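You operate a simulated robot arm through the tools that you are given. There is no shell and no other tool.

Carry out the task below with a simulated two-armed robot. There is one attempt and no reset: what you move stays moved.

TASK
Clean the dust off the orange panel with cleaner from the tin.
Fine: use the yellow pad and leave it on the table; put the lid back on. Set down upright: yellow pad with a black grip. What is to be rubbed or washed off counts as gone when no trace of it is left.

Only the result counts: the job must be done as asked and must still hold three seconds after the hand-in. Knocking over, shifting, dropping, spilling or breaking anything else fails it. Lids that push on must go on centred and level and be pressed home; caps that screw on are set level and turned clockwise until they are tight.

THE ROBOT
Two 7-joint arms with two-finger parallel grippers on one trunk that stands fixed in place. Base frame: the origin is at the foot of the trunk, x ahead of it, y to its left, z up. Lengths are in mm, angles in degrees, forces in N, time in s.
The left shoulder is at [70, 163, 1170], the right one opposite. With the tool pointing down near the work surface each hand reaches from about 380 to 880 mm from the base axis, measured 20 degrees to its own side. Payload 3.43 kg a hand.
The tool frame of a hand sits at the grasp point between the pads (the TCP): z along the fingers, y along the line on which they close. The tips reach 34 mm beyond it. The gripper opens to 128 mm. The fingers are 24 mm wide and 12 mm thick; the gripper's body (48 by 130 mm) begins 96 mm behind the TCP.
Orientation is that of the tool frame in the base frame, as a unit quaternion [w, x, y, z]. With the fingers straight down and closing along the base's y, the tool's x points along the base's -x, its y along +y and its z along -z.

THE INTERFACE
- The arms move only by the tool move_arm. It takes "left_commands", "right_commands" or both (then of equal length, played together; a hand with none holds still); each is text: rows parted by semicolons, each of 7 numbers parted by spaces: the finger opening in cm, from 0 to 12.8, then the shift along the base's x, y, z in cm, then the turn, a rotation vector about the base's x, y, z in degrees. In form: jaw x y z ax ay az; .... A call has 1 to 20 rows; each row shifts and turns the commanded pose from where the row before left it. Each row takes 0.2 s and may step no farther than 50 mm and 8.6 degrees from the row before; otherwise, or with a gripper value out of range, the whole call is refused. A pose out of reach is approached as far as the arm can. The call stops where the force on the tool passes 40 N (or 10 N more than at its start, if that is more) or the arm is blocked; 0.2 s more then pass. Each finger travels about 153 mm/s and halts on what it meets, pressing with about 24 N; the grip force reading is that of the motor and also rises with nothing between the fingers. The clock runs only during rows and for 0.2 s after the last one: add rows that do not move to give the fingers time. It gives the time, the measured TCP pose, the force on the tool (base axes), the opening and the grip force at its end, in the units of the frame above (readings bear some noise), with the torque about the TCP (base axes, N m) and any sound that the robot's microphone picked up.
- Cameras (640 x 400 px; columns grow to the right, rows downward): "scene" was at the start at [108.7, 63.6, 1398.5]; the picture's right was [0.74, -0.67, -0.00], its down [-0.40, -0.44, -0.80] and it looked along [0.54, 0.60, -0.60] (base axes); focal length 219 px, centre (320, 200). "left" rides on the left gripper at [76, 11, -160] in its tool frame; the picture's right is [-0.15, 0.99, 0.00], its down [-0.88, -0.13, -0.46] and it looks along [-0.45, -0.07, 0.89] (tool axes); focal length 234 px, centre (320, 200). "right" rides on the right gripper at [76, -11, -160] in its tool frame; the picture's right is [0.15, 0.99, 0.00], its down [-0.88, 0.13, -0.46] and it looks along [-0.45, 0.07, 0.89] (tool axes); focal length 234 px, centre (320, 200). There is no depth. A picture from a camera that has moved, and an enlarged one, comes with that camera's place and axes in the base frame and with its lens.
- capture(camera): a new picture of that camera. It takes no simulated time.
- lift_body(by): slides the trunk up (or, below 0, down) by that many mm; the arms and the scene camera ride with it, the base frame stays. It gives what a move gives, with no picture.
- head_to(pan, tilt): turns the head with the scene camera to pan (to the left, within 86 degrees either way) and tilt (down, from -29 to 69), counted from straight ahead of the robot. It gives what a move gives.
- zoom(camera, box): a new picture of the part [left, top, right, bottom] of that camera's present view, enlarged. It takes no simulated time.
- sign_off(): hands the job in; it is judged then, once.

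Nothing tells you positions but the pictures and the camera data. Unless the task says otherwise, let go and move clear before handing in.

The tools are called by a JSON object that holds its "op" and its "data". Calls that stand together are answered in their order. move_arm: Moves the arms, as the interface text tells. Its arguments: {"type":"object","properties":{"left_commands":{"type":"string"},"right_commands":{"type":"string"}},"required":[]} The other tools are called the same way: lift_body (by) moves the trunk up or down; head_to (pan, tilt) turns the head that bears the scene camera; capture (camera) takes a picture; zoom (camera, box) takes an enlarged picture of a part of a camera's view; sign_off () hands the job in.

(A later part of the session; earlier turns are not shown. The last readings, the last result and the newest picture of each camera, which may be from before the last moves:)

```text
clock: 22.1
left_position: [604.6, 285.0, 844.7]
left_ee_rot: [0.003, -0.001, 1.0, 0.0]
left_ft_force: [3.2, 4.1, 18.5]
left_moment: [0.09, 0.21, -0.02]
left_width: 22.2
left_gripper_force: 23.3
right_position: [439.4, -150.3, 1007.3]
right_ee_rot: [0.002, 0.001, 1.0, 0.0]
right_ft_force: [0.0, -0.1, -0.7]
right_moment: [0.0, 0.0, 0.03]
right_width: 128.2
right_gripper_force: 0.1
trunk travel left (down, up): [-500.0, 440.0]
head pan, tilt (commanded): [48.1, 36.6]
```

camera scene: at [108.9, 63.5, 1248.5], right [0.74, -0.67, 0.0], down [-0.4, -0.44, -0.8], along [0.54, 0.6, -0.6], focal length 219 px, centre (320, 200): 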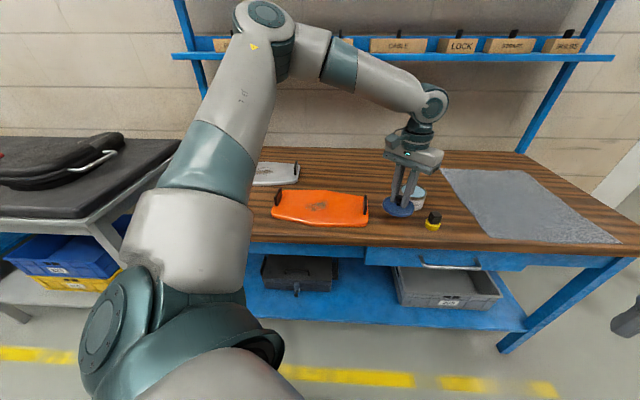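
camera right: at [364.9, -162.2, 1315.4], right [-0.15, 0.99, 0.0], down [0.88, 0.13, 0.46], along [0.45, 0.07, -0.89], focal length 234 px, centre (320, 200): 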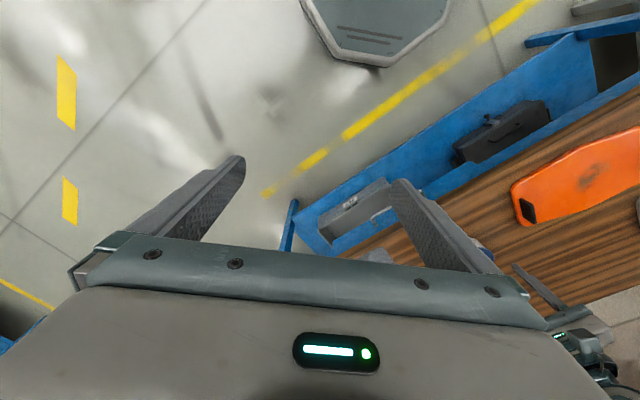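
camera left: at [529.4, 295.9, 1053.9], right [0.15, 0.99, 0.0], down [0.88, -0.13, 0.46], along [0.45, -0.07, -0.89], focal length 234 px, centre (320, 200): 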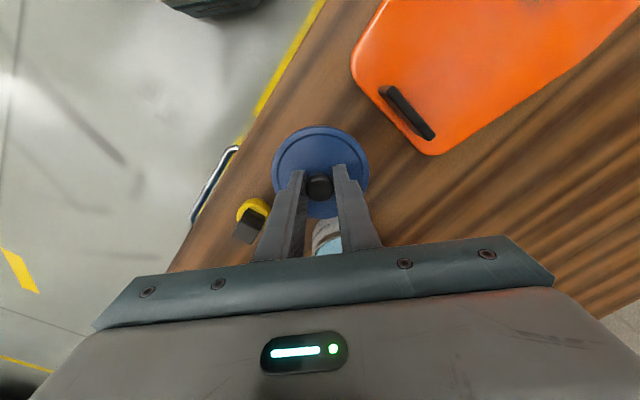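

The lid has touched down (18 N upward). I'll ease back up until the load is light, then open the fingers.

{"op": "move_arm", "data": {"left_commands": "0 0 0 0.1 0 0 0; 0 0 0 0.06 0 0 0; 0 0 0 0 0 0 0"}}

```text
clock: 22.9
left_position: [605.1, 284.6, 843.4]
left_ee_rot: [0.0, 0.0, 1.0, -0.001]
left_ft_force: [2.1, -1.0, 7.1]
left_moment: [-0.04, -0.34, -0.02]
left_width: 22.3
left_gripper_force: 24.1
right_position: [439.1, -150.3, 1006.4]
right_ee_rot: [0.0, 0.0, 1.0, 0.0]
right_ft_force: [-0.7, 0.2, 0.1]
right_moment: [0.02, 0.02, 0.0]
right_width: 127.9
right_gripper_force: 0.1
trunk travel left (down, up): [-500.0, 440.0]
head pan, tilt (commanded): [48.1, 36.6]
```

{"op": "move_arm", "data": {"left_commands": "0 0 0 0.05 0 0 0; 0 0 0 0 0 0 0"}}

{"op": "zoom", "data": {"camera": "scene", "box": [380, 195, 430, 235]}}

```text
clock: 23.6
left_position: [604.5, 285.0, 844.2]
left_ee_rot: [-0.001, -0.001, 1.0, 0.0]
left_ft_force: [0.0, 0.5, 0.4]
left_moment: [-0.01, 0.0, -0.02]
left_width: 22.2
left_gripper_force: 23.5
right_position: [440.2, -150.4, 1005.7]
right_ee_rot: [0.0, 0.0, 1.0, 0.0]
right_ft_force: [-0.3, 0.1, -0.7]
right_moment: [0.01, -0.01, -0.01]
right_width: 128.1
right_gripper_force: 0.1
trunk travel left (down, up): [-500.0, 440.0]
head pan, tilt (commanded): [48.1, 36.6]
```

```text
10.00 times, centred on (405, 215) of scene
camera zoom: at [108.6, 63.4, 1248.4], right [0.74, -0.67, 0.0], down [-0.4, -0.44, -0.8], along [0.54, 0.6, -0.6], focal length 2187 px, centre (-530, 50)
```

zoom: 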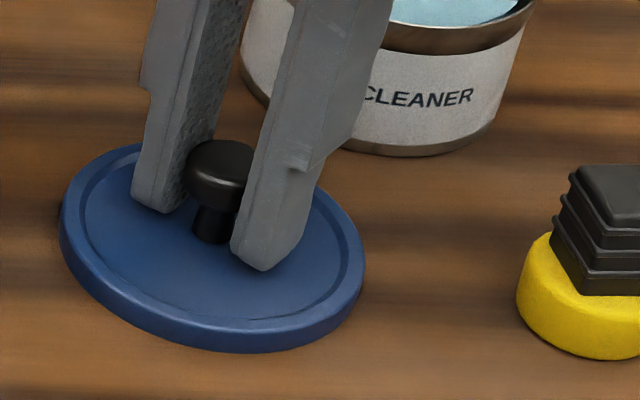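

The load is zero with the lid resting on the table. I'll open the fingers and rise straight up.

{"op": "move_arm", "data": {"left_commands": "3 0 0 0 0 0 0; 4.5 0 0 0 0 0 0; 6 0 0 0 0 0 0; 6 0 0 0 0 0 0; 6 0 0 2 0 0 0; 6 0 0 2 0 0 0; 6 0 0 3 0 0 0; 6 0 0 3 0 0 0; 6 0 0 0 0 0 0"}}

{"op": "capture", "data": {"camera": "left"}}

{"op": "zoom", "data": {"camera": "scene", "box": [360, 160, 450, 240]}}

```text
clock: 25.6
left_position: [606.4, 285.0, 944.6]
left_ee_rot: [0.0, 0.0, 1.0, 0.0]
left_ft_force: [0.2, -0.4, 0.2]
left_moment: [-0.03, 0.01, -0.01]
left_width: 59.7
left_gripper_force: 0.0
right_position: [440.7, -150.1, 1005.6]
right_ee_rot: [-0.001, 0.001, 1.0, 0.001]
right_ft_force: [0.0, 0.0, 0.3]
right_moment: [-0.02, -0.02, 0.0]
right_width: 128.1
right_gripper_force: 0.0
trunk travel left (down, up): [-500.0, 440.0]
head pan, tilt (commanded): [48.1, 36.6]
```

```text
taken
camera left: at [531.3, 297.2, 1102.7], right [0.15, 0.99, 0.0], down [0.88, -0.13, 0.46], along [0.45, -0.07, -0.89], focal length 234 px, centre (320, 200)
```

left: 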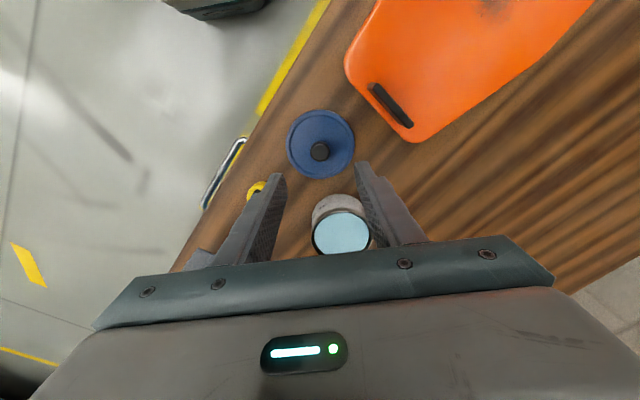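

```text
5.00 times, centred on (405, 200) of scene
camera zoom: at [109.1, 63.7, 1248.4], right [0.74, -0.67, 0.0], down [-0.4, -0.44, -0.8], along [0.54, 0.6, -0.6], focal length 1093 px, centre (-105, 200)
```

zoom: 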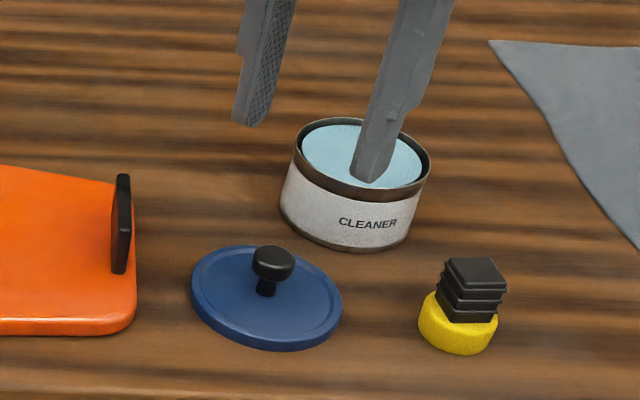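

The lid stands upright on the table, and the tin is undisturbed. Next I turn the hand 47° to match the pad's grip and move above the pad at about (663, 197).

{"op": "move_arm", "data": {"left_commands": "6 0.93 -1.49 0 0 0 7.9; 6 0.93 -1.49 0 0 0 7.9; 6 0.93 -1.49 0 0 0 7.9; 6 0.93 -1.49 0 0 0 7.9; 6 0.93 -1.49 0 0 0 7.9; 6 0.93 -1.49 0 0 0 7.9; 6 0 0 -1.5 0 0 0; 6 0 0 0 0 0 0; 6 0 0 0 0 0 0"}}

{"op": "zoom", "data": {"camera": "left", "box": [240, 90, 400, 230]}}

{"op": "capture", "data": {"camera": "scene"}}

```text
clock: 27.6
left_position: [652.2, 205.1, 929.1]
left_ee_rot: [0.001, -0.402, 0.916, -0.001]
left_ft_force: [-0.1, 0.0, 0.0]
left_moment: [0.03, -0.04, 0.01]
left_width: 60.0
left_gripper_force: 0.1
left hand out of reach, approached as far as the arm can: row 6
right_position: [441.0, -149.8, 1005.5]
right_ee_rot: [0.0, 0.0, 1.0, 0.0]
right_ft_force: [0.1, 0.1, -0.4]
right_moment: [0.02, 0.02, -0.01]
right_width: 127.8
right_gripper_force: 0.0
trunk travel left (down, up): [-500.0, 440.0]
head pan, tilt (commanded): [48.1, 36.6]
```

```text
2.86 times, centred on (320, 160) of left
camera zoom: at [592.1, 157.3, 1086.9], right [-0.63, 0.78, 0.0], down [0.69, 0.56, 0.46], along [0.35, 0.29, -0.89], focal length 669 px, centre (320, 314)
```

zoom: 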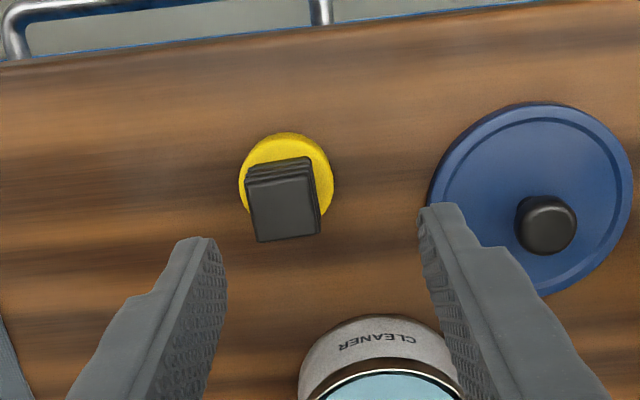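

```text
taken
camera scene: at [108.8, 63.5, 1248.5], right [0.74, -0.67, 0.0], down [-0.4, -0.44, -0.8], along [0.54, 0.6, -0.6], focal length 219 px, centre (320, 200)
```

scene: 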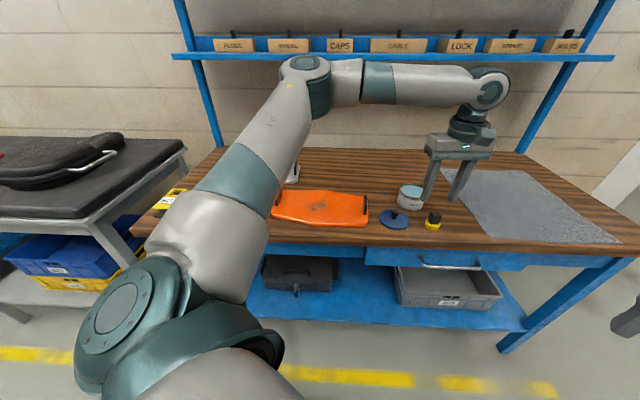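

The arm stopped ~13 mm short of the pad on the last step. I'll try small steps from here to see if it is a true limit.

{"op": "move_arm", "data": {"left_commands": "6 0.2 -0.2 0 0 0 0; 6 0.2 -0.2 0 0 0 0; 6 0.2 -0.2 0 0 0 0; 6 0.2 -0.2 0 0 0 0; 6 0 0 0 0 0 0"}}

```text
clock: 28.8
left_position: [652.2, 203.9, 929.4]
left_ee_rot: [0.001, -0.402, 0.915, -0.001]
left_ft_force: [0.2, 0.6, -0.6]
left_moment: [0.0, 0.01, 0.0]
left_width: 59.8
left_gripper_force: 0.1
left hand out of reach, approached as far as the arm can: row 1, 3, 4
right_position: [440.2, -149.9, 1006.4]
right_ee_rot: [0.0, 0.001, 1.0, 0.0]
right_ft_force: [0.2, -0.2, 1.0]
right_moment: [0.01, 0.0, -0.02]
right_width: 128.1
right_gripper_force: 0.0
trunk travel left (down, up): [-500.0, 440.0]
head pan, tilt (commanded): [48.1, 36.6]
```

It is a real limit here. I'll test whether turning the wrist back frees it up.

{"op": "move_arm", "data": {"left_commands": "6 0 0 0 0 0 -8; 6 0 0 0 0 0 -8; 6 0 0 0 0 0 -8; 6 0.5 -0.5 0 0 0 0; 6 0.5 -0.3 0 0 0 0; 6 0 0 0 0 0 0"}}

```text
clock: 30.1
left_position: [651.1, 204.3, 929.8]
left_ee_rot: [0.0, -0.204, 0.979, 0.0]
left_ft_force: [0.9, 0.6, -0.5]
left_moment: [-0.03, 0.01, -0.03]
left_width: 60.0
left_gripper_force: 0.1
left hand out of reach, approached as far as the arm can: row 4, 5
right_position: [441.5, -150.9, 1007.0]
right_ee_rot: [0.0, 0.0, 1.0, 0.0]
right_ft_force: [-0.4, 0.1, 0.4]
right_moment: [0.03, 0.01, -0.02]
right_width: 128.1
right_gripper_force: 0.0
trunk travel left (down, up): [-500.0, 440.0]
head pan, tilt (commanded): [48.1, 36.6]
```

Turning doesn't matter either. I'll test the influence of height: rise and step toward the pad again.

{"op": "move_arm", "data": {"left_commands": "6 0 0 3 0 0 0; 6 0 0 3 0 0 0; 6 0.5 -0.5 0 0 0 0; 6 0.5 -0.3 0 0 0 0; 6 0.3 -0.3 0 0 0 0; 6 0 0 0 0 0 0"}}

{"op": "capture", "data": {"camera": "scene"}}

```text
clock: 31.6
left_position: [648.9, 208.1, 987.0]
left_ee_rot: [0.0, -0.204, 0.979, 0.0]
left_ft_force: [-0.9, 0.2, 0.2]
left_moment: [-0.02, 0.0, -0.02]
left_width: 59.9
left_gripper_force: 0.2
left hand out of reach, approached as far as the arm can: row 2, 3, 4, 5
right_position: [440.6, -149.7, 1005.1]
right_ee_rot: [0.001, 0.001, 1.0, 0.0]
right_ft_force: [-0.1, -0.2, 0.2]
right_moment: [-0.03, 0.01, 0.03]
right_width: 128.0
right_gripper_force: 0.1
trunk travel left (down, up): [-500.0, 440.0]
head pan, tilt (commanded): [48.1, 36.6]
```

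```text
taken
camera scene: at [108.7, 63.5, 1248.5], right [0.74, -0.67, 0.0], down [-0.4, -0.44, -0.8], along [0.54, 0.6, -0.6], focal length 219 px, centre (320, 200)
```

scene: 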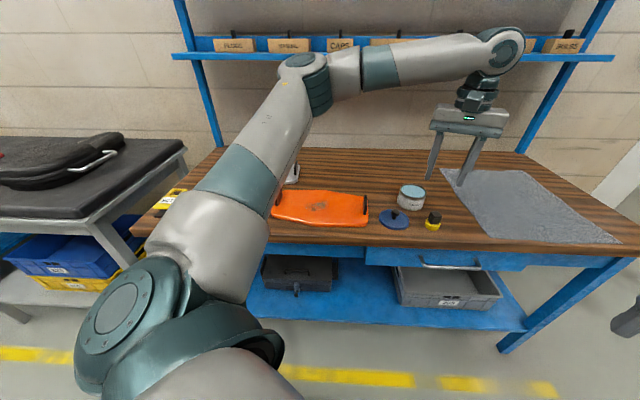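

Height changes little, so it seems tied to the arm's elbow posture. I'll try pulling the hand in toward the body and inward first, then reaching out to the pad from there.

{"op": "move_arm", "data": {"left_commands": "6 -4.5 -2 0 0 0 0; 6 -4.5 -2 0 0 0 0; 6 -4.5 -2 0 0 0 0; 6 -4.5 -2 0 0 0 0; 6 0 -2 0 0 0 0; 6 4 1.5 0 0 0 0; 6 4 1.5 0 0 0 0; 6 4 1.5 0 0 0 0; 6 4 1.8 0 0 0 0; 6 3 1.5 0 0 0 0; 6 0 0 0 0 0 0"}}

{"op": "capture", "data": {"camera": "scene"}}

```text
clock: 34.0
left_position: [640.4, 199.8, 986.8]
left_ee_rot: [0.001, -0.202, 0.979, -0.001]
left_ft_force: [0.5, 0.5, -0.4]
left_moment: [0.03, -0.05, -0.01]
left_width: 60.3
left_gripper_force: 0.2
left hand out of reach, approached as far as the arm can: row 5, 9, 10
right_position: [440.5, -150.7, 1005.6]
right_ee_rot: [0.0, 0.0, 1.0, 0.001]
right_ft_force: [-0.1, 0.5, 0.1]
right_moment: [0.0, 0.02, 0.0]
right_width: 127.9
right_gripper_force: 0.1
trunk travel left (down, up): [-500.0, 440.0]
head pan, tilt (commanded): [48.1, 36.6]
```

```text
taken
camera scene: at [108.4, 63.2, 1248.6], right [0.74, -0.67, 0.0], down [-0.4, -0.44, -0.8], along [0.54, 0.6, -0.6], focal length 219 px, centre (320, 200)
```

scene: 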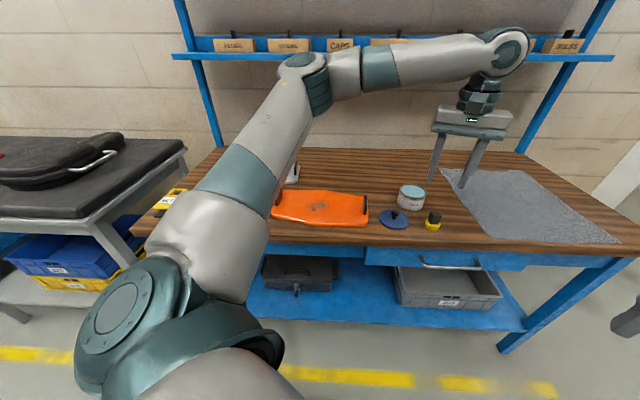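

The limit is on how far inward the left arm can go. Tilting the hand ~8.5° sideways about its closing axis moves the wrist outward, and with closing along the pad's other faces (yaw −42°) the pads stay flat on the grip. I'll take that orientation at a safe height.

{"op": "move_arm", "data": {"left_commands": "6 -0.3 0.3 0 0 0 -8.2; 6 -0.3 0.3 0 0 0 -8.2; 6 -0.3 0.3 0 0 0 -8.2; 6 -0.3 0.3 0 0 0 -8.2; 6 -0.3 0.3 0 0 0 -8.2; 6 -0.3 0.3 0 0 0 -8.2; 6 0 0 0 0 0 -8.2; 6 0 0 0 0 0 -8.1; 6 0 0 0 0 0 0; 6 0 0 0 -5.69 -6.32 0; 6 0 0 0 0 0 0"}}

{"op": "capture", "data": {"camera": "left"}}

{"op": "capture", "data": {"camera": "scene"}}

```text
clock: 36.4
left_position: [624.3, 216.9, 987.0]
left_ee_rot: [0.069, 0.358, 0.931, -0.026]
left_ft_force: [0.5, -0.9, -0.7]
left_moment: [0.01, 0.02, -0.02]
left_width: 59.8
left_gripper_force: 0.0
right_position: [440.4, -151.4, 1006.4]
right_ee_rot: [-0.001, 0.0, 1.0, 0.001]
right_ft_force: [0.3, -0.2, 0.0]
right_moment: [0.04, 0.04, -0.03]
right_width: 128.2
right_gripper_force: 0.0
trunk travel left (down, up): [-500.0, 440.0]
head pan, tilt (commanded): [48.1, 36.6]
```

```text
taken
camera left: at [558.8, 292.7, 1131.5], right [0.77, 0.64, 0.02], down [0.51, -0.64, 0.58], along [0.38, -0.44, -0.81], focal length 234 px, centre (320, 200)
```

left: 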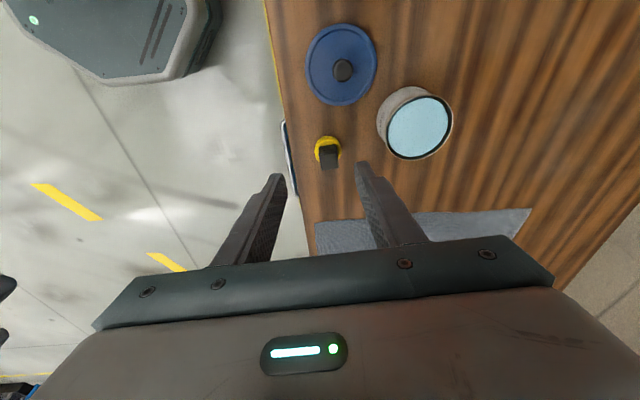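

```text
taken
camera scene: at [109.8, 62.5, 1248.4], right [0.74, -0.67, 0.0], down [-0.4, -0.44, -0.8], along [0.54, 0.6, -0.6], focal length 219 px, centre (320, 200)
```

scene: 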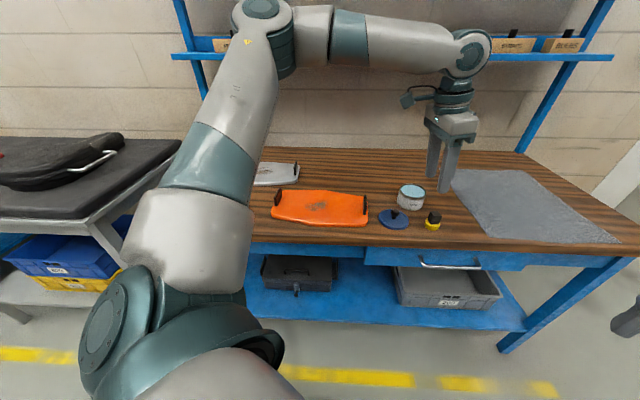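

The hand is tilted as planned and well within reach. I'll zoom to get the pad's exact place from this view.

{"op": "zoom", "data": {"camera": "left", "box": [290, 115, 370, 185]}}

```text
5.71 times, centred on (330, 150) of left
camera zoom: at [558.8, 292.7, 1131.5], right [0.77, 0.64, 0.02], down [0.51, -0.64, 0.58], along [0.38, -0.44, -0.81], focal length 1338 px, centre (263, 486)
```

zoom: 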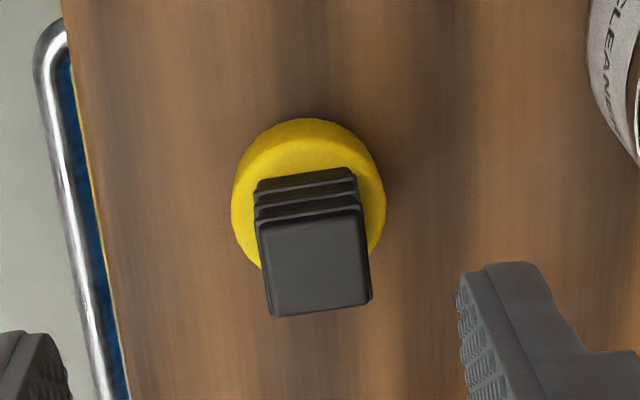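

The grip's centre is at about (662.5, 196), top z≈845, and its faces line up with the fingers' closing line. I'll move over it to just above the grip.

{"op": "move_arm", "data": {"left_commands": "6 1.19 -0.68 -2.8 0 0 0; 6 1.19 -0.68 -2.8 0 0 0; 6 1.19 -0.69 -2.8 0 0 0; 6 0 0 0 0 0 0; 6 0 0 0 0 0 0"}}

{"op": "zoom", "data": {"camera": "left", "box": [240, 120, 400, 230]}}

{"op": "zoom", "data": {"camera": "scene", "box": [390, 150, 480, 240]}}

```text
clock: 37.5
left_position: [659.3, 199.7, 902.5]
left_ee_rot: [0.069, 0.357, 0.931, -0.026]
left_ft_force: [0.2, 0.7, -1.4]
left_moment: [0.03, -0.01, 0.01]
left_width: 60.1
left_gripper_force: 0.0
right_position: [440.9, -149.7, 1006.4]
right_ee_rot: [0.0, 0.0, 1.0, 0.0]
right_ft_force: [-1.0, 0.5, 0.5]
right_moment: [0.04, 0.03, -0.01]
right_width: 128.3
right_gripper_force: 0.1
trunk travel left (down, up): [-500.0, 440.0]
head pan, tilt (commanded): [48.1, 36.6]
```

```text
3.64 times, centred on (320, 175) of left
camera zoom: at [593.5, 275.4, 1047.7], right [0.77, 0.64, 0.02], down [0.51, -0.63, 0.58], along [0.38, -0.44, -0.81], focal length 852 px, centre (320, 291)
```

zoom: 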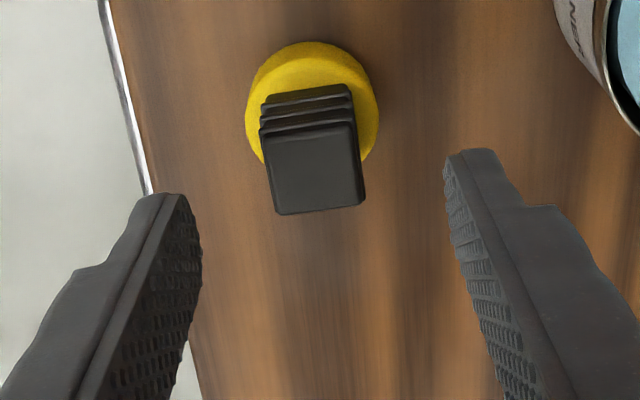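

```text
4.44 times, centred on (435, 195) of scene
camera zoom: at [109.2, 63.6, 1248.4], right [0.74, -0.67, 0.0], down [-0.4, -0.44, -0.8], along [0.54, 0.6, -0.6], focal length 972 px, centre (-191, 222)
```

zoom: 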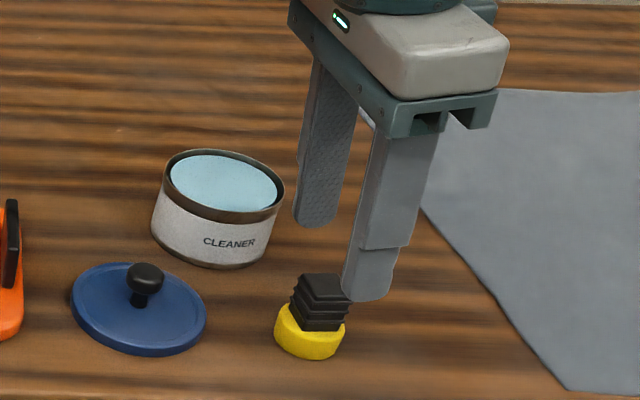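

The pad centre is confirmed at (662.6, 196.5). I'll make the small correction and descend around the grip.

{"op": "move_arm", "data": {"left_commands": "6 0.09 -0.31 -1.2 0 0 0; 6 0 0 -1.5 0 0 0; 6 0 0 -1.3 0 0 0; 6 0 0 -1.1 0 0 0; 6 0 0 0 0 0 0"}}

{"op": "zoom", "data": {"camera": "left", "box": [240, 120, 400, 230]}}

{"op": "zoom", "data": {"camera": "scene", "box": [400, 170, 470, 240]}}

```text
clock: 38.8
left_position: [659.2, 194.4, 852.2]
left_ee_rot: [0.069, 0.358, 0.931, -0.026]
left_ft_force: [0.7, -0.2, -0.4]
left_moment: [0.01, -0.04, 0.02]
left_width: 60.0
left_gripper_force: 0.0
right_position: [441.0, -151.1, 1006.3]
right_ee_rot: [0.001, 0.0, 1.0, 0.0]
right_ft_force: [0.1, -0.1, -0.1]
right_moment: [-0.02, -0.03, -0.01]
right_width: 127.9
right_gripper_force: 0.1
trunk travel left (down, up): [-500.0, 440.0]
head pan, tilt (commanded): [48.1, 36.6]
```

```text
3.64 times, centred on (320, 175) of left
camera zoom: at [594.0, 270.2, 996.8], right [0.77, 0.64, 0.02], down [0.51, -0.63, 0.58], along [0.38, -0.44, -0.81], focal length 852 px, centre (320, 291)
```

zoom: 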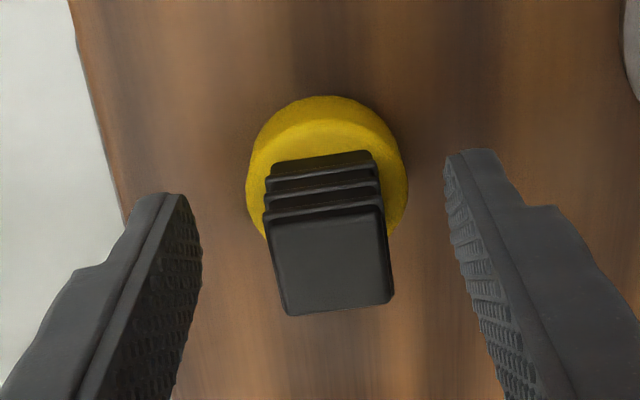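

```text
5.71 times, centred on (435, 205) of scene
camera zoom: at [108.6, 63.4, 1248.5], right [0.74, -0.67, 0.0], down [-0.4, -0.44, -0.8], along [0.54, 0.6, -0.6], focal length 1250 px, centre (-337, 171)
```

zoom: 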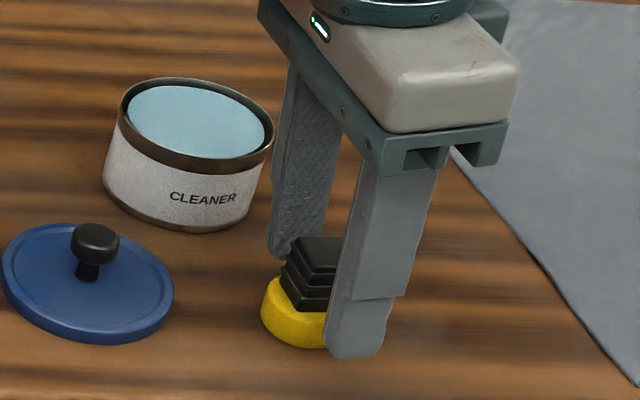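

The fingers straddle the grip but the hand is ~2 mm off centre along the closing line. I'll correct that, then close.

{"op": "move_arm", "data": {"left_commands": "6 0.14 0.155 0 0 0 0; 6 0 0 0 0 0 0"}}

{"op": "zoom", "data": {"camera": "left", "box": [240, 120, 400, 230]}}

```text
clock: 39.4
left_position: [659.5, 196.1, 852.8]
left_ee_rot: [0.069, 0.358, 0.931, -0.027]
left_ft_force: [0.7, -0.6, 0.2]
left_moment: [0.0, -0.02, 0.01]
left_width: 60.3
left_gripper_force: 0.1
right_position: [439.7, -149.9, 1006.5]
right_ee_rot: [0.001, 0.0, 1.0, 0.0]
right_ft_force: [0.2, 1.6, -0.2]
right_moment: [0.0, 0.01, 0.02]
right_width: 127.9
right_gripper_force: 0.1
trunk travel left (down, up): [-500.0, 440.0]
head pan, tilt (commanded): [48.1, 36.6]
```

```text
3.64 times, centred on (320, 175) of left
camera zoom: at [595.0, 271.6, 997.1], right [0.77, 0.64, 0.02], down [0.51, -0.63, 0.58], along [0.38, -0.44, -0.81], focal length 852 px, centre (320, 291)
```

zoom: 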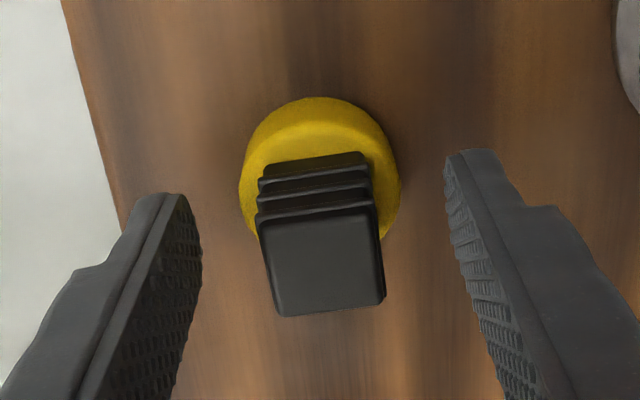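

Centred within a millimetre. Closing on the grip now.

{"op": "move_arm", "data": {"left_commands": "4 0.03 0.03 0 0 0 0; 3 0 0 0 0 0 0; 2 0 0 0 0 0 0; 0 0 0 0 0 0 0; 0 0 0 0 0 0 0"}}

{"op": "zoom", "data": {"camera": "left", "box": [240, 120, 400, 230]}}

{"op": "zoom", "data": {"camera": "scene", "box": [400, 170, 470, 240]}}

```text
clock: 40.5
left_position: [659.7, 195.2, 855.5]
left_ee_rot: [0.072, 0.357, 0.931, -0.025]
left_ft_force: [3.6, 1.7, 24.0]
left_moment: [0.07, -0.11, 0.04]
left_width: 24.0
left_gripper_force: 23.5
right_position: [439.9, -150.7, 1007.4]
right_ee_rot: [0.001, 0.0, 1.0, 0.0]
right_ft_force: [0.6, 0.1, -0.1]
right_moment: [-0.04, 0.0, 0.01]
right_width: 127.8
right_gripper_force: 0.1
trunk travel left (down, up): [-500.0, 440.0]
head pan, tilt (commanded): [48.1, 36.6]
```

```text
3.64 times, centred on (320, 175) of left
camera zoom: at [594.3, 271.2, 999.3], right [0.77, 0.64, 0.03], down [0.51, -0.63, 0.58], along [0.39, -0.44, -0.81], focal length 852 px, centre (320, 291)
```

zoom: 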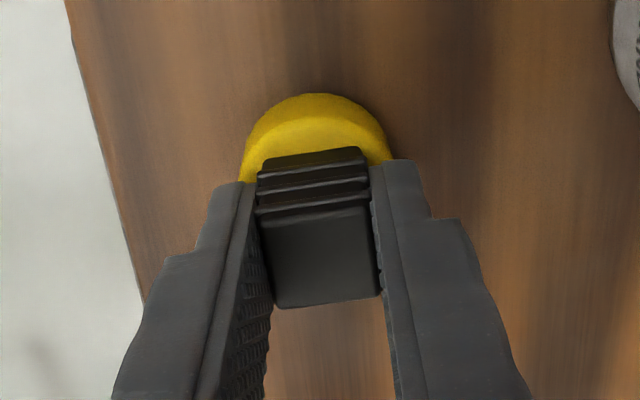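

```text
5.71 times, centred on (435, 205) of scene
camera zoom: at [106.7, 63.0, 1248.9], right [0.74, -0.67, 0.0], down [-0.4, -0.44, -0.8], along [0.54, 0.6, -0.6], focal length 1250 px, centre (-337, 171)
```

zoom: 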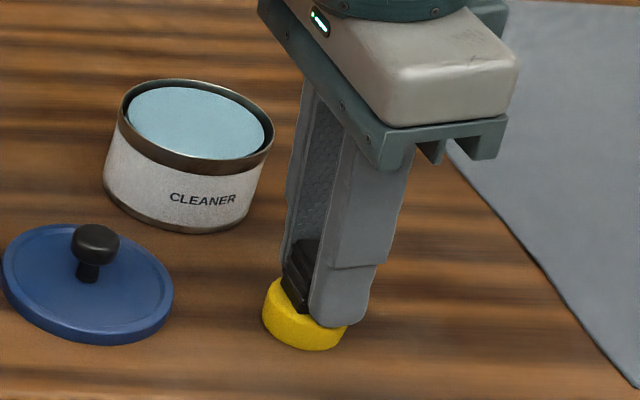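

The fingertips pressed on the yellow disc while closing (24 N down). I'll loosen slightly, rise 4 mm so nothing presses, and re-grip.

{"op": "move_arm", "data": {"left_commands": "3.2 0 0 0.1 0 0 0; 3.2 0 0 0.3 0 0 0; 3.2 0 0 0 0 0 0; 2 0 0 0 0 0 0; 0 0 0 0 0 0 0; 0 0 0 0 0 0 0"}}

{"op": "zoom", "data": {"camera": "left", "box": [240, 120, 400, 230]}}

{"op": "zoom", "data": {"camera": "scene", "box": [400, 170, 470, 240]}}

```text
clock: 42.0
left_position: [661.9, 196.1, 855.2]
left_ee_rot: [0.069, 0.357, 0.931, -0.026]
left_ft_force: [0.2, -0.3, -0.6]
left_moment: [-0.03, -0.02, -0.01]
left_width: 24.0
left_gripper_force: 23.9
right_position: [440.1, -151.0, 1006.3]
right_ee_rot: [0.0, 0.0, 1.0, 0.0]
right_ft_force: [1.2, -0.1, 0.5]
right_moment: [0.02, 0.0, -0.03]
right_width: 127.8
right_gripper_force: 0.0
trunk travel left (down, up): [-500.0, 440.0]
head pan, tilt (commanded): [48.1, 36.6]
```

```text
3.64 times, centred on (320, 175) of left
camera zoom: at [595.5, 271.6, 1000.3], right [0.77, 0.64, 0.02], down [0.51, -0.64, 0.58], along [0.38, -0.44, -0.81], focal length 852 px, centre (320, 291)
```

zoom: 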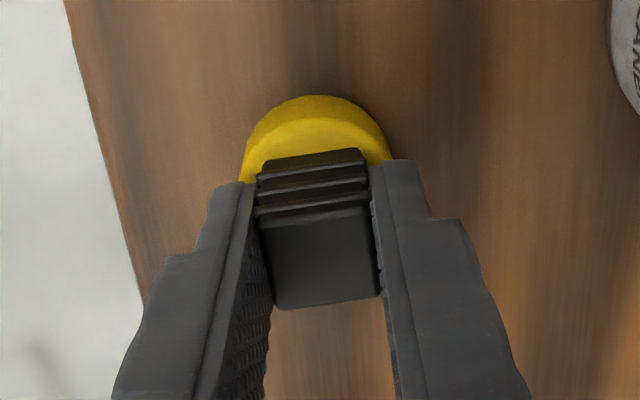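

```text
5.71 times, centred on (435, 205) of scene
camera zoom: at [108.7, 63.5, 1248.4], right [0.74, -0.67, 0.0], down [-0.4, -0.44, -0.8], along [0.54, 0.6, -0.6], focal length 1250 px, centre (-337, 171)
```

zoom: 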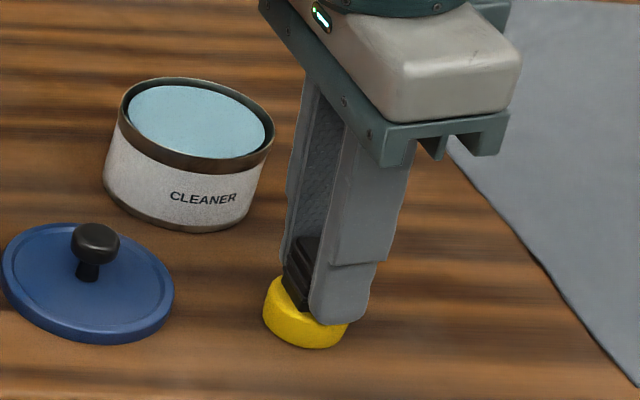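

The pad is gripped cleanly with zero load; this height marks "pad on table". I'll lift it 90 mm and carry it over the open tin.

{"op": "move_arm", "data": {"left_commands": "0 0 0 1 0 0 0; 0 0 0 2 0 0 0; 0 0 0 3 0 0 0; 0 0 0 3 0 0 0; 0 1.78 3.41 0 0 0 0; 0 1.78 3.41 0 0 0 0; 0 1.79 3.4 0 0 0 0; 0 0 0 0 0 0 0; 0 0 0 0 0 0 0"}}

{"op": "capture", "data": {"camera": "left"}}

{"op": "zoom", "data": {"camera": "scene", "box": [360, 120, 450, 230]}}

```text
clock: 44.0
left_position: [716.5, 299.5, 948.2]
left_ee_rot: [0.07, 0.357, 0.931, -0.027]
left_ft_force: [-0.3, -1.2, -0.9]
left_moment: [0.0, 0.01, 0.0]
left_width: 24.0
left_gripper_force: 24.1
right_position: [442.1, -149.2, 1005.2]
right_ee_rot: [0.0, 0.001, 1.0, 0.0]
right_ft_force: [0.1, 0.5, 0.4]
right_moment: [-0.04, 0.0, -0.03]
right_width: 128.1
right_gripper_force: 0.0
trunk travel left (down, up): [-500.0, 440.0]
head pan, tilt (commanded): [48.1, 36.6]
```

```text
taken
camera left: at [650.4, 375.3, 1092.7], right [0.77, 0.64, 0.02], down [0.51, -0.63, 0.58], along [0.38, -0.44, -0.81], focal length 234 px, centre (320, 200)
```

left: 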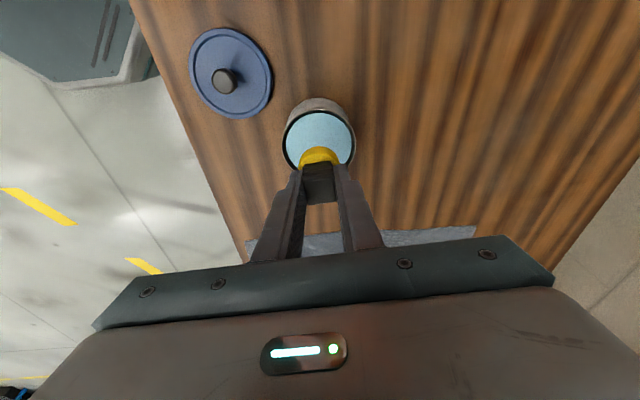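

```text
3.64 times, centred on (405, 175) of scene
camera zoom: at [108.9, 63.8, 1248.5], right [0.74, -0.67, 0.0], down [-0.4, -0.44, -0.8], along [0.54, 0.6, -0.6], focal length 795 px, centre (11, 291)
```

zoom: 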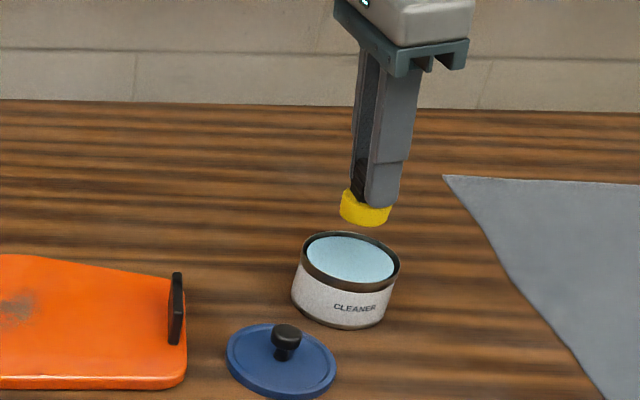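

The pad hangs over the tin. I'll check the alignment with the opening before dipping.

{"op": "zoom", "data": {"camera": "left", "box": [260, 80, 380, 190]}}

{"op": "zoom", "data": {"camera": "scene", "box": [385, 165, 430, 215]}}

```text
3.64 times, centred on (320, 135) of left
camera zoom: at [650.4, 375.3, 1092.7], right [0.77, 0.64, 0.02], down [0.51, -0.63, 0.58], along [0.38, -0.44, -0.81], focal length 852 px, centre (320, 436)
```

zoom: 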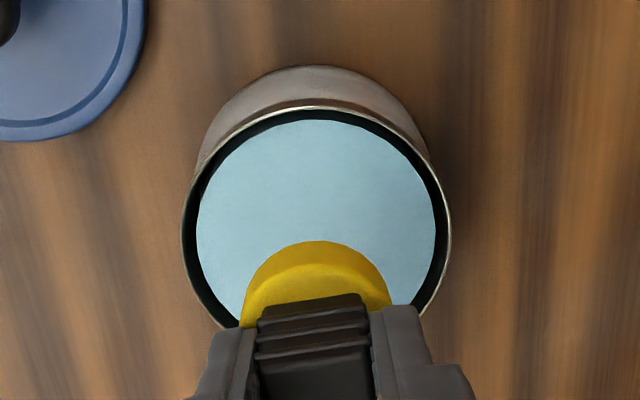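

```text
8.00 times, centred on (408, 190) of scene
camera zoom: at [108.9, 63.8, 1248.5], right [0.74, -0.67, 0.0], down [-0.4, -0.44, -0.8], along [0.54, 0.6, -0.6], focal length 1749 px, centre (-380, 280)
```

zoom: 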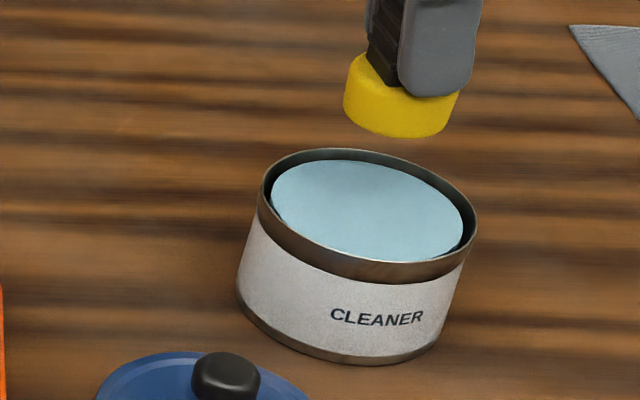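

The pad is within ~2 mm of the tin's centre, with ample clearance all round. I'll lower it so the sponge just enters the cleaner.

{"op": "move_arm", "data": {"left_commands": "0 0.1 -0.1 -1.5 0 0 0; 0 0 0 -1 0 0 0; 0 0 0 -1 0 0 0; 0 0 0 -0.6 0 0 0; 0 0 0 0 0 0 0"}}

{"op": "zoom", "data": {"camera": "left", "box": [260, 80, 380, 190]}}

{"op": "zoom", "data": {"camera": "scene", "box": [385, 165, 430, 215]}}

```text
clock: 45.1
left_position: [715.9, 296.5, 905.1]
left_ee_rot: [0.069, 0.357, 0.931, -0.027]
left_ft_force: [0.3, -0.3, 0.0]
left_moment: [0.02, 0.01, 0.01]
left_width: 23.9
left_gripper_force: 24.1
right_position: [440.2, -151.3, 1007.1]
right_ee_rot: [0.0, 0.0, 1.0, 0.0]
right_ft_force: [-0.2, -0.5, 0.5]
right_moment: [-0.01, 0.0, -0.01]
right_width: 128.2
right_gripper_force: 0.0
trunk travel left (down, up): [-500.0, 440.0]
head pan, tilt (commanded): [48.1, 36.6]
```

```text
3.64 times, centred on (320, 135) of left
camera zoom: at [649.9, 372.8, 1049.7], right [0.77, 0.64, 0.02], down [0.51, -0.63, 0.58], along [0.38, -0.44, -0.81], focal length 852 px, centre (320, 436)
```

zoom: 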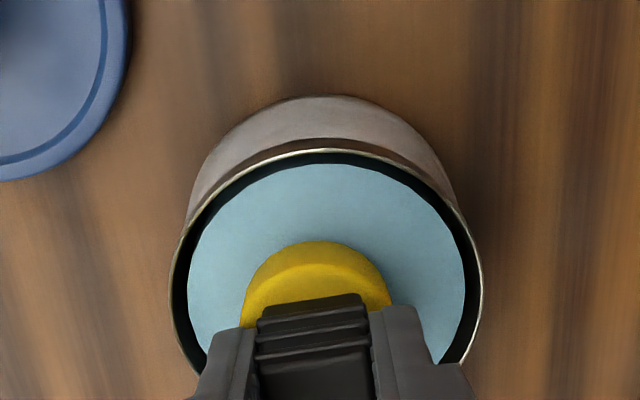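

```text
8.00 times, centred on (408, 190) of scene
camera zoom: at [108.8, 63.4, 1248.5], right [0.74, -0.67, 0.0], down [-0.4, -0.44, -0.8], along [0.54, 0.6, -0.6], focal length 1749 px, centre (-380, 280)
```

zoom: 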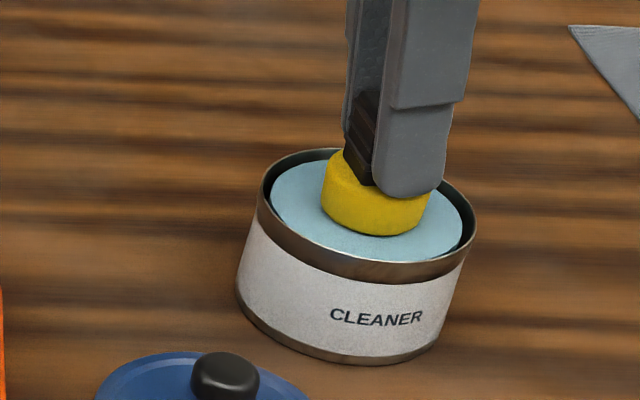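

The sponge is just about at the liquid surface, inside the rim on all sides. I'll dip it a few millimetres further.

{"op": "move_arm", "data": {"left_commands": "0 0 0 -0.3 0 0 0; 0 0 0 -0.3 0 0 0; 0 0 0 0 0 0 0; 0 0 0 0 0 0 0"}}

{"op": "zoom", "data": {"camera": "left", "box": [260, 80, 380, 190]}}

{"op": "zoom", "data": {"camera": "scene", "box": [385, 165, 430, 215]}}

```text
clock: 46.1
left_position: [716.3, 297.0, 902.9]
left_ee_rot: [0.072, 0.358, 0.93, -0.026]
left_ft_force: [3.5, 4.8, 27.3]
left_moment: [0.33, 0.01, -0.06]
left_width: 23.9
left_gripper_force: 24.0
right_position: [437.9, -151.1, 1009.1]
right_ee_rot: [0.001, 0.0, 1.0, -0.001]
right_ft_force: [-0.1, 0.3, 1.1]
right_moment: [-0.02, 0.0, 0.01]
right_width: 127.9
right_gripper_force: 0.0
trunk travel left (down, up): [-500.0, 440.0]
head pan, tilt (commanded): [48.1, 36.6]
```

```text
3.64 times, centred on (320, 135) of left
camera zoom: at [648.7, 372.4, 1047.9], right [0.77, 0.64, 0.03], down [0.51, -0.63, 0.58], along [0.39, -0.44, -0.81], focal length 852 px, centre (320, 436)
```

zoom: 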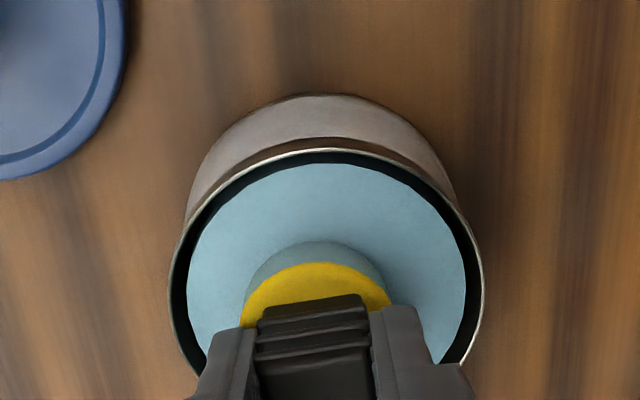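

```text
8.00 times, centred on (408, 190) of scene
camera zoom: at [106.1, 62.8, 1249.1], right [0.74, -0.67, 0.0], down [-0.4, -0.44, -0.8], along [0.54, 0.6, -0.59], focal length 1749 px, centre (-380, 280)
```

zoom: 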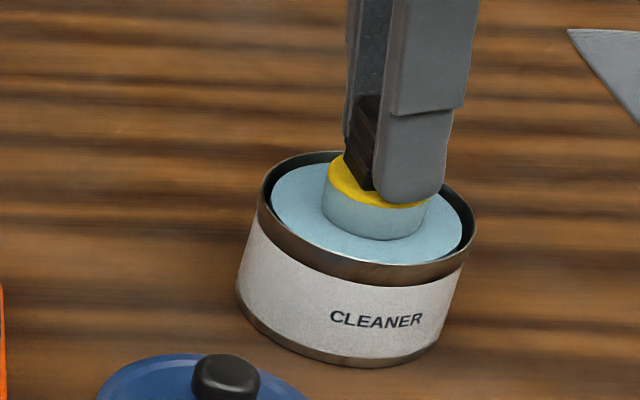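

The sponge has turned blue with cleaner on contact with the surface. I'll lift it straight out, and once clear look at it before carrying it to the panel.

{"op": "move_arm", "data": {"left_commands": "0 0 0 0.5 0 0 0; 0 0 0 0.5 0 0 0; 0 0 0 1 0 0 0; 0 0 0 2 0 0 0; 0 0 0 2 0 0 0; 0 0 0 0 0 0 0"}}

{"op": "zoom", "data": {"camera": "scene", "box": [370, 140, 440, 220]}}

{"op": "zoom", "data": {"camera": "scene", "box": [260, 170, 380, 240]}}

```text
clock: 47.5
left_position: [716.0, 296.1, 960.0]
left_ee_rot: [0.069, 0.358, 0.931, -0.027]
left_ft_force: [-0.7, -0.1, -0.2]
left_moment: [-0.02, 0.0, -0.02]
left_width: 23.8
left_gripper_force: 24.1
right_position: [440.5, -149.3, 1006.1]
right_ee_rot: [-0.001, 0.0, 1.0, 0.0]
right_ft_force: [0.6, 0.1, -0.4]
right_moment: [-0.01, 0.0, -0.03]
right_width: 128.0
right_gripper_force: 0.0
trunk travel left (down, up): [-500.0, 440.0]
head pan, tilt (commanded): [48.1, 36.6]
```

```text
5.00 times, centred on (405, 180) of scene
camera zoom: at [109.0, 63.7, 1248.4], right [0.74, -0.67, 0.0], down [-0.4, -0.44, -0.8], along [0.54, 0.6, -0.6], focal length 1093 px, centre (-105, 300)
```

zoom: 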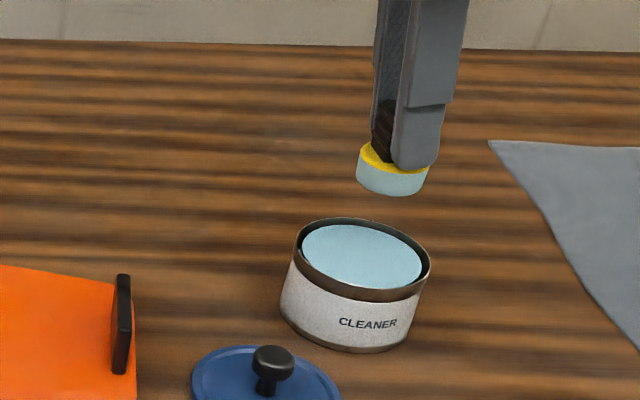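

```text
5.33 times, centred on (320, 205) of scene
camera zoom: at [109.0, 63.7, 1248.4], right [0.74, -0.67, 0.0], down [-0.4, -0.44, -0.8], along [0.54, 0.6, -0.6], focal length 1166 px, centre (320, 173)
```

zoom: 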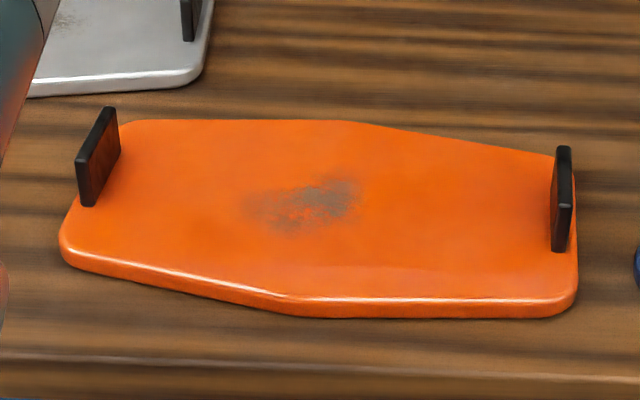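

The sponge is loaded with cleaner and the tin is unmoved. Now I carry the pad over to the orange panel, turning the hand about the vertical to suit the arm.

{"op": "move_arm", "data": {"left_commands": "0 -3.6 2.6 0 0 0 5; 0 -3.6 2.6 0 0 0 5; 0 -3.6 2.6 0 0 0 5; 0 -3.6 2.6 0 0 0 5; 0 -3.6 2.6 0 0 0 5; 0 -3.6 2.6 0 0 0 5; 0 -3.5 2.5 0 0 0 5; 0 0 0 0 0 0 0; 0 0 0 0 0 0 0"}}

{"op": "capture", "data": {"camera": "left"}}

{"op": "capture", "data": {"camera": "scene"}}

```text
clock: 49.5
left_position: [463.1, 478.5, 958.8]
left_ee_rot: [0.074, 0.06, 0.995, -0.005]
left_ft_force: [0.4, 0.1, 0.2]
left_moment: [0.01, -0.02, 0.0]
left_width: 23.8
left_gripper_force: 24.0
right_position: [440.6, -150.7, 1007.5]
right_ee_rot: [0.001, 0.0, 1.0, 0.0]
right_ft_force: [-0.7, 0.1, 0.7]
right_moment: [-0.01, -0.02, -0.02]
right_width: 128.1
right_gripper_force: 0.0
trunk travel left (down, up): [-500.0, 440.0]
head pan, tilt (commanded): [48.1, 36.6]
```

```text
taken
camera left: at [366.7, 503.5, 1103.9], right [0.26, 0.96, 0.02], down [0.78, -0.23, 0.58], along [0.57, -0.14, -0.81], focal length 234 px, centre (320, 200)
```

left: 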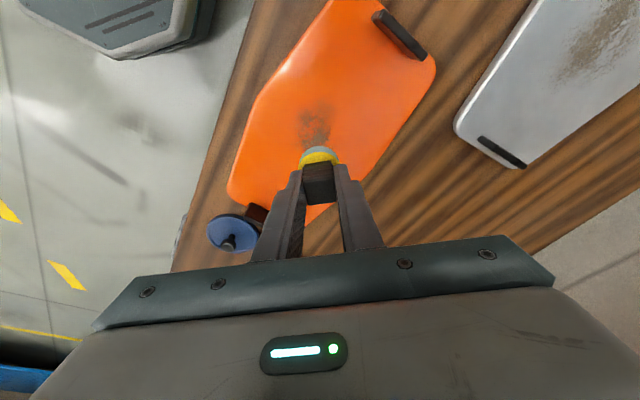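

```text
taken
camera scene: at [108.1, 64.0, 1248.5], right [0.74, -0.67, 0.0], down [-0.4, -0.44, -0.8], along [0.54, 0.6, -0.6], focal length 219 px, centre (320, 200)
```

scene: 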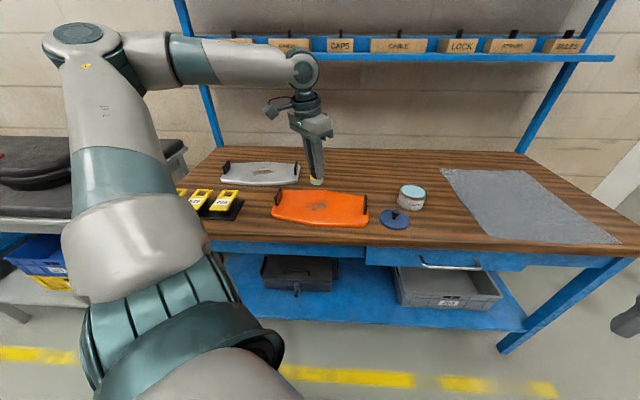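

The pad is above the panel. I'll zoom to place the dust patch relative to the pad.

{"op": "zoom", "data": {"camera": "left", "box": [250, 70, 390, 180]}}

{"op": "zoom", "data": {"camera": "scene", "box": [260, 160, 380, 240]}}

```text
3.64 times, centred on (320, 125) of left
camera zoom: at [366.7, 503.5, 1103.9], right [0.26, 0.96, 0.02], down [0.78, -0.23, 0.58], along [0.57, -0.14, -0.81], focal length 852 px, centre (320, 473)
```

zoom: 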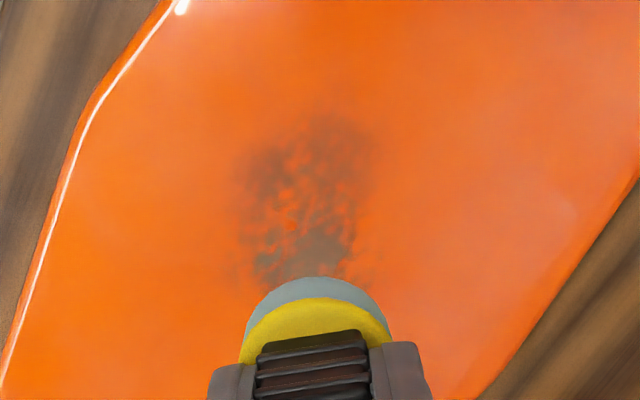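

```text
5.00 times, centred on (320, 200) of scene
camera zoom: at [108.1, 64.0, 1248.5], right [0.74, -0.67, 0.0], down [-0.4, -0.44, -0.8], along [0.54, 0.6, -0.6], focal length 1093 px, centre (320, 200)
```

zoom: 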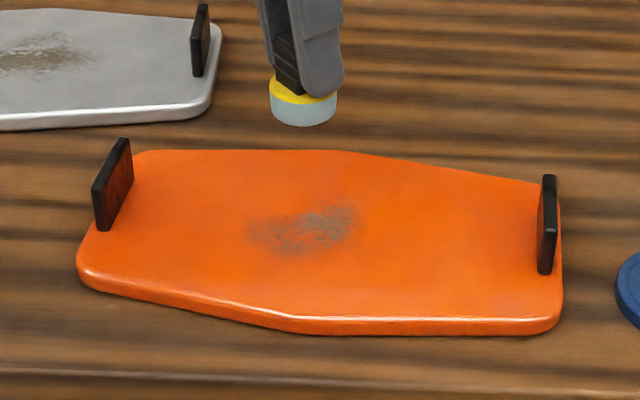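

The dust spans roughly x 430–490, y 450–508, and the pad sits nearly over its middle. I'll lower it close to the panel and then feel for contact.

{"op": "move_arm", "data": {"left_commands": "0 -0.5 0 -2 0 0 0; 0 0 0 -2 0 0 0; 0 0 0 -2 0 0 0; 0 0 0 -1.5 0 0 0; 0 0 0 0 0 0 0"}}

{"op": "zoom", "data": {"camera": "scene", "box": [260, 160, 380, 240]}}

{"op": "zoom", "data": {"camera": "left", "box": [250, 70, 390, 180]}}

```text
clock: 50.8
left_position: [459.9, 477.5, 883.5]
left_ee_rot: [0.074, 0.061, 0.995, -0.006]
left_ft_force: [0.0, 0.8, -0.7]
left_moment: [0.01, 0.0, 0.01]
left_width: 23.8
left_gripper_force: 23.9
right_position: [439.4, -149.7, 1006.2]
right_ee_rot: [0.0, -0.001, 1.0, 0.001]
right_ft_force: [0.5, -0.6, 0.6]
right_moment: [0.0, -0.01, 0.04]
right_width: 127.8
right_gripper_force: 0.1
trunk travel left (down, up): [-500.0, 440.0]
head pan, tilt (commanded): [48.1, 36.6]
```

```text
5.00 times, centred on (320, 200) of scene
camera zoom: at [108.5, 63.5, 1248.5], right [0.74, -0.67, 0.0], down [-0.4, -0.44, -0.8], along [0.54, 0.6, -0.6], focal length 1093 px, centre (320, 200)
```

zoom: 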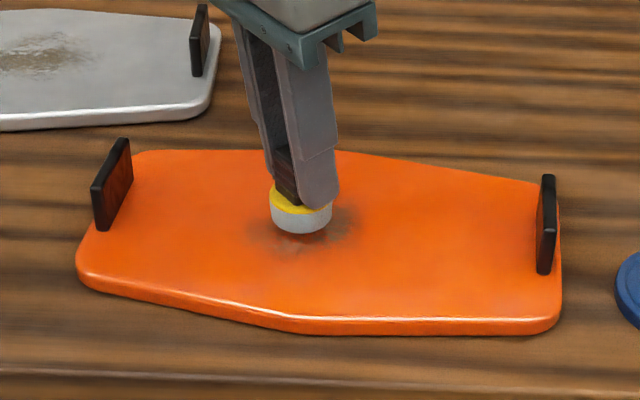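

```text
3.64 times, centred on (320, 125) of left
camera zoom: at [363.6, 502.3, 1028.0], right [0.27, 0.96, 0.02], down [0.78, -0.23, 0.58], along [0.57, -0.14, -0.81], focal length 852 px, centre (320, 473)
```

zoom: 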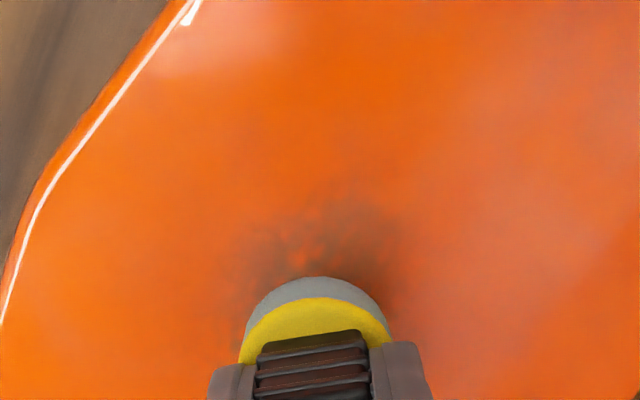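

The pad is centred over the dust, a little above the panel. Feeling down in small steps.

{"op": "move_arm", "data": {"left_commands": "0 0 0 -0.3 0 0 0; 0 0 0 -0.3 0 0 0; 0 0 0 -0.3 0 0 0; 0 0 0 0 0 0 0"}}

```text
clock: 51.8
left_position: [461.5, 479.1, 873.7]
left_ee_rot: [0.073, 0.061, 0.995, -0.005]
left_ft_force: [-0.6, -0.2, -0.5]
left_moment: [0.02, -0.01, 0.01]
left_width: 24.1
left_gripper_force: 24.1
right_position: [440.9, -150.2, 1005.7]
right_ee_rot: [0.0, 0.0, 1.0, 0.0]
right_ft_force: [-0.5, 0.6, -1.1]
right_moment: [0.02, 0.0, 0.01]
right_width: 127.9
right_gripper_force: 0.1
trunk travel left (down, up): [-500.0, 440.0]
head pan, tilt (commanded): [48.1, 36.6]
```

{"op": "move_arm", "data": {"left_commands": "0 0 0 -0.2 0 0 0; 0 0 0 -0.2 0 0 0; 0 0 0 0 0 0 0"}}

```text
clock: 52.5
left_position: [460.2, 478.8, 870.6]
left_ee_rot: [0.074, 0.062, 0.995, -0.005]
left_ft_force: [0.3, -0.2, 2.8]
left_moment: [0.05, 0.03, -0.04]
left_width: 24.0
left_gripper_force: 24.6
right_position: [441.6, -151.4, 1006.4]
right_ee_rot: [0.0, -0.001, 1.0, 0.0]
right_ft_force: [0.0, -0.3, 0.9]
right_moment: [0.02, 0.0, 0.0]
right_width: 128.1
right_gripper_force: 0.0
trunk travel left (down, up): [-500.0, 440.0]
head pan, tilt (commanded): [48.1, 36.6]
```

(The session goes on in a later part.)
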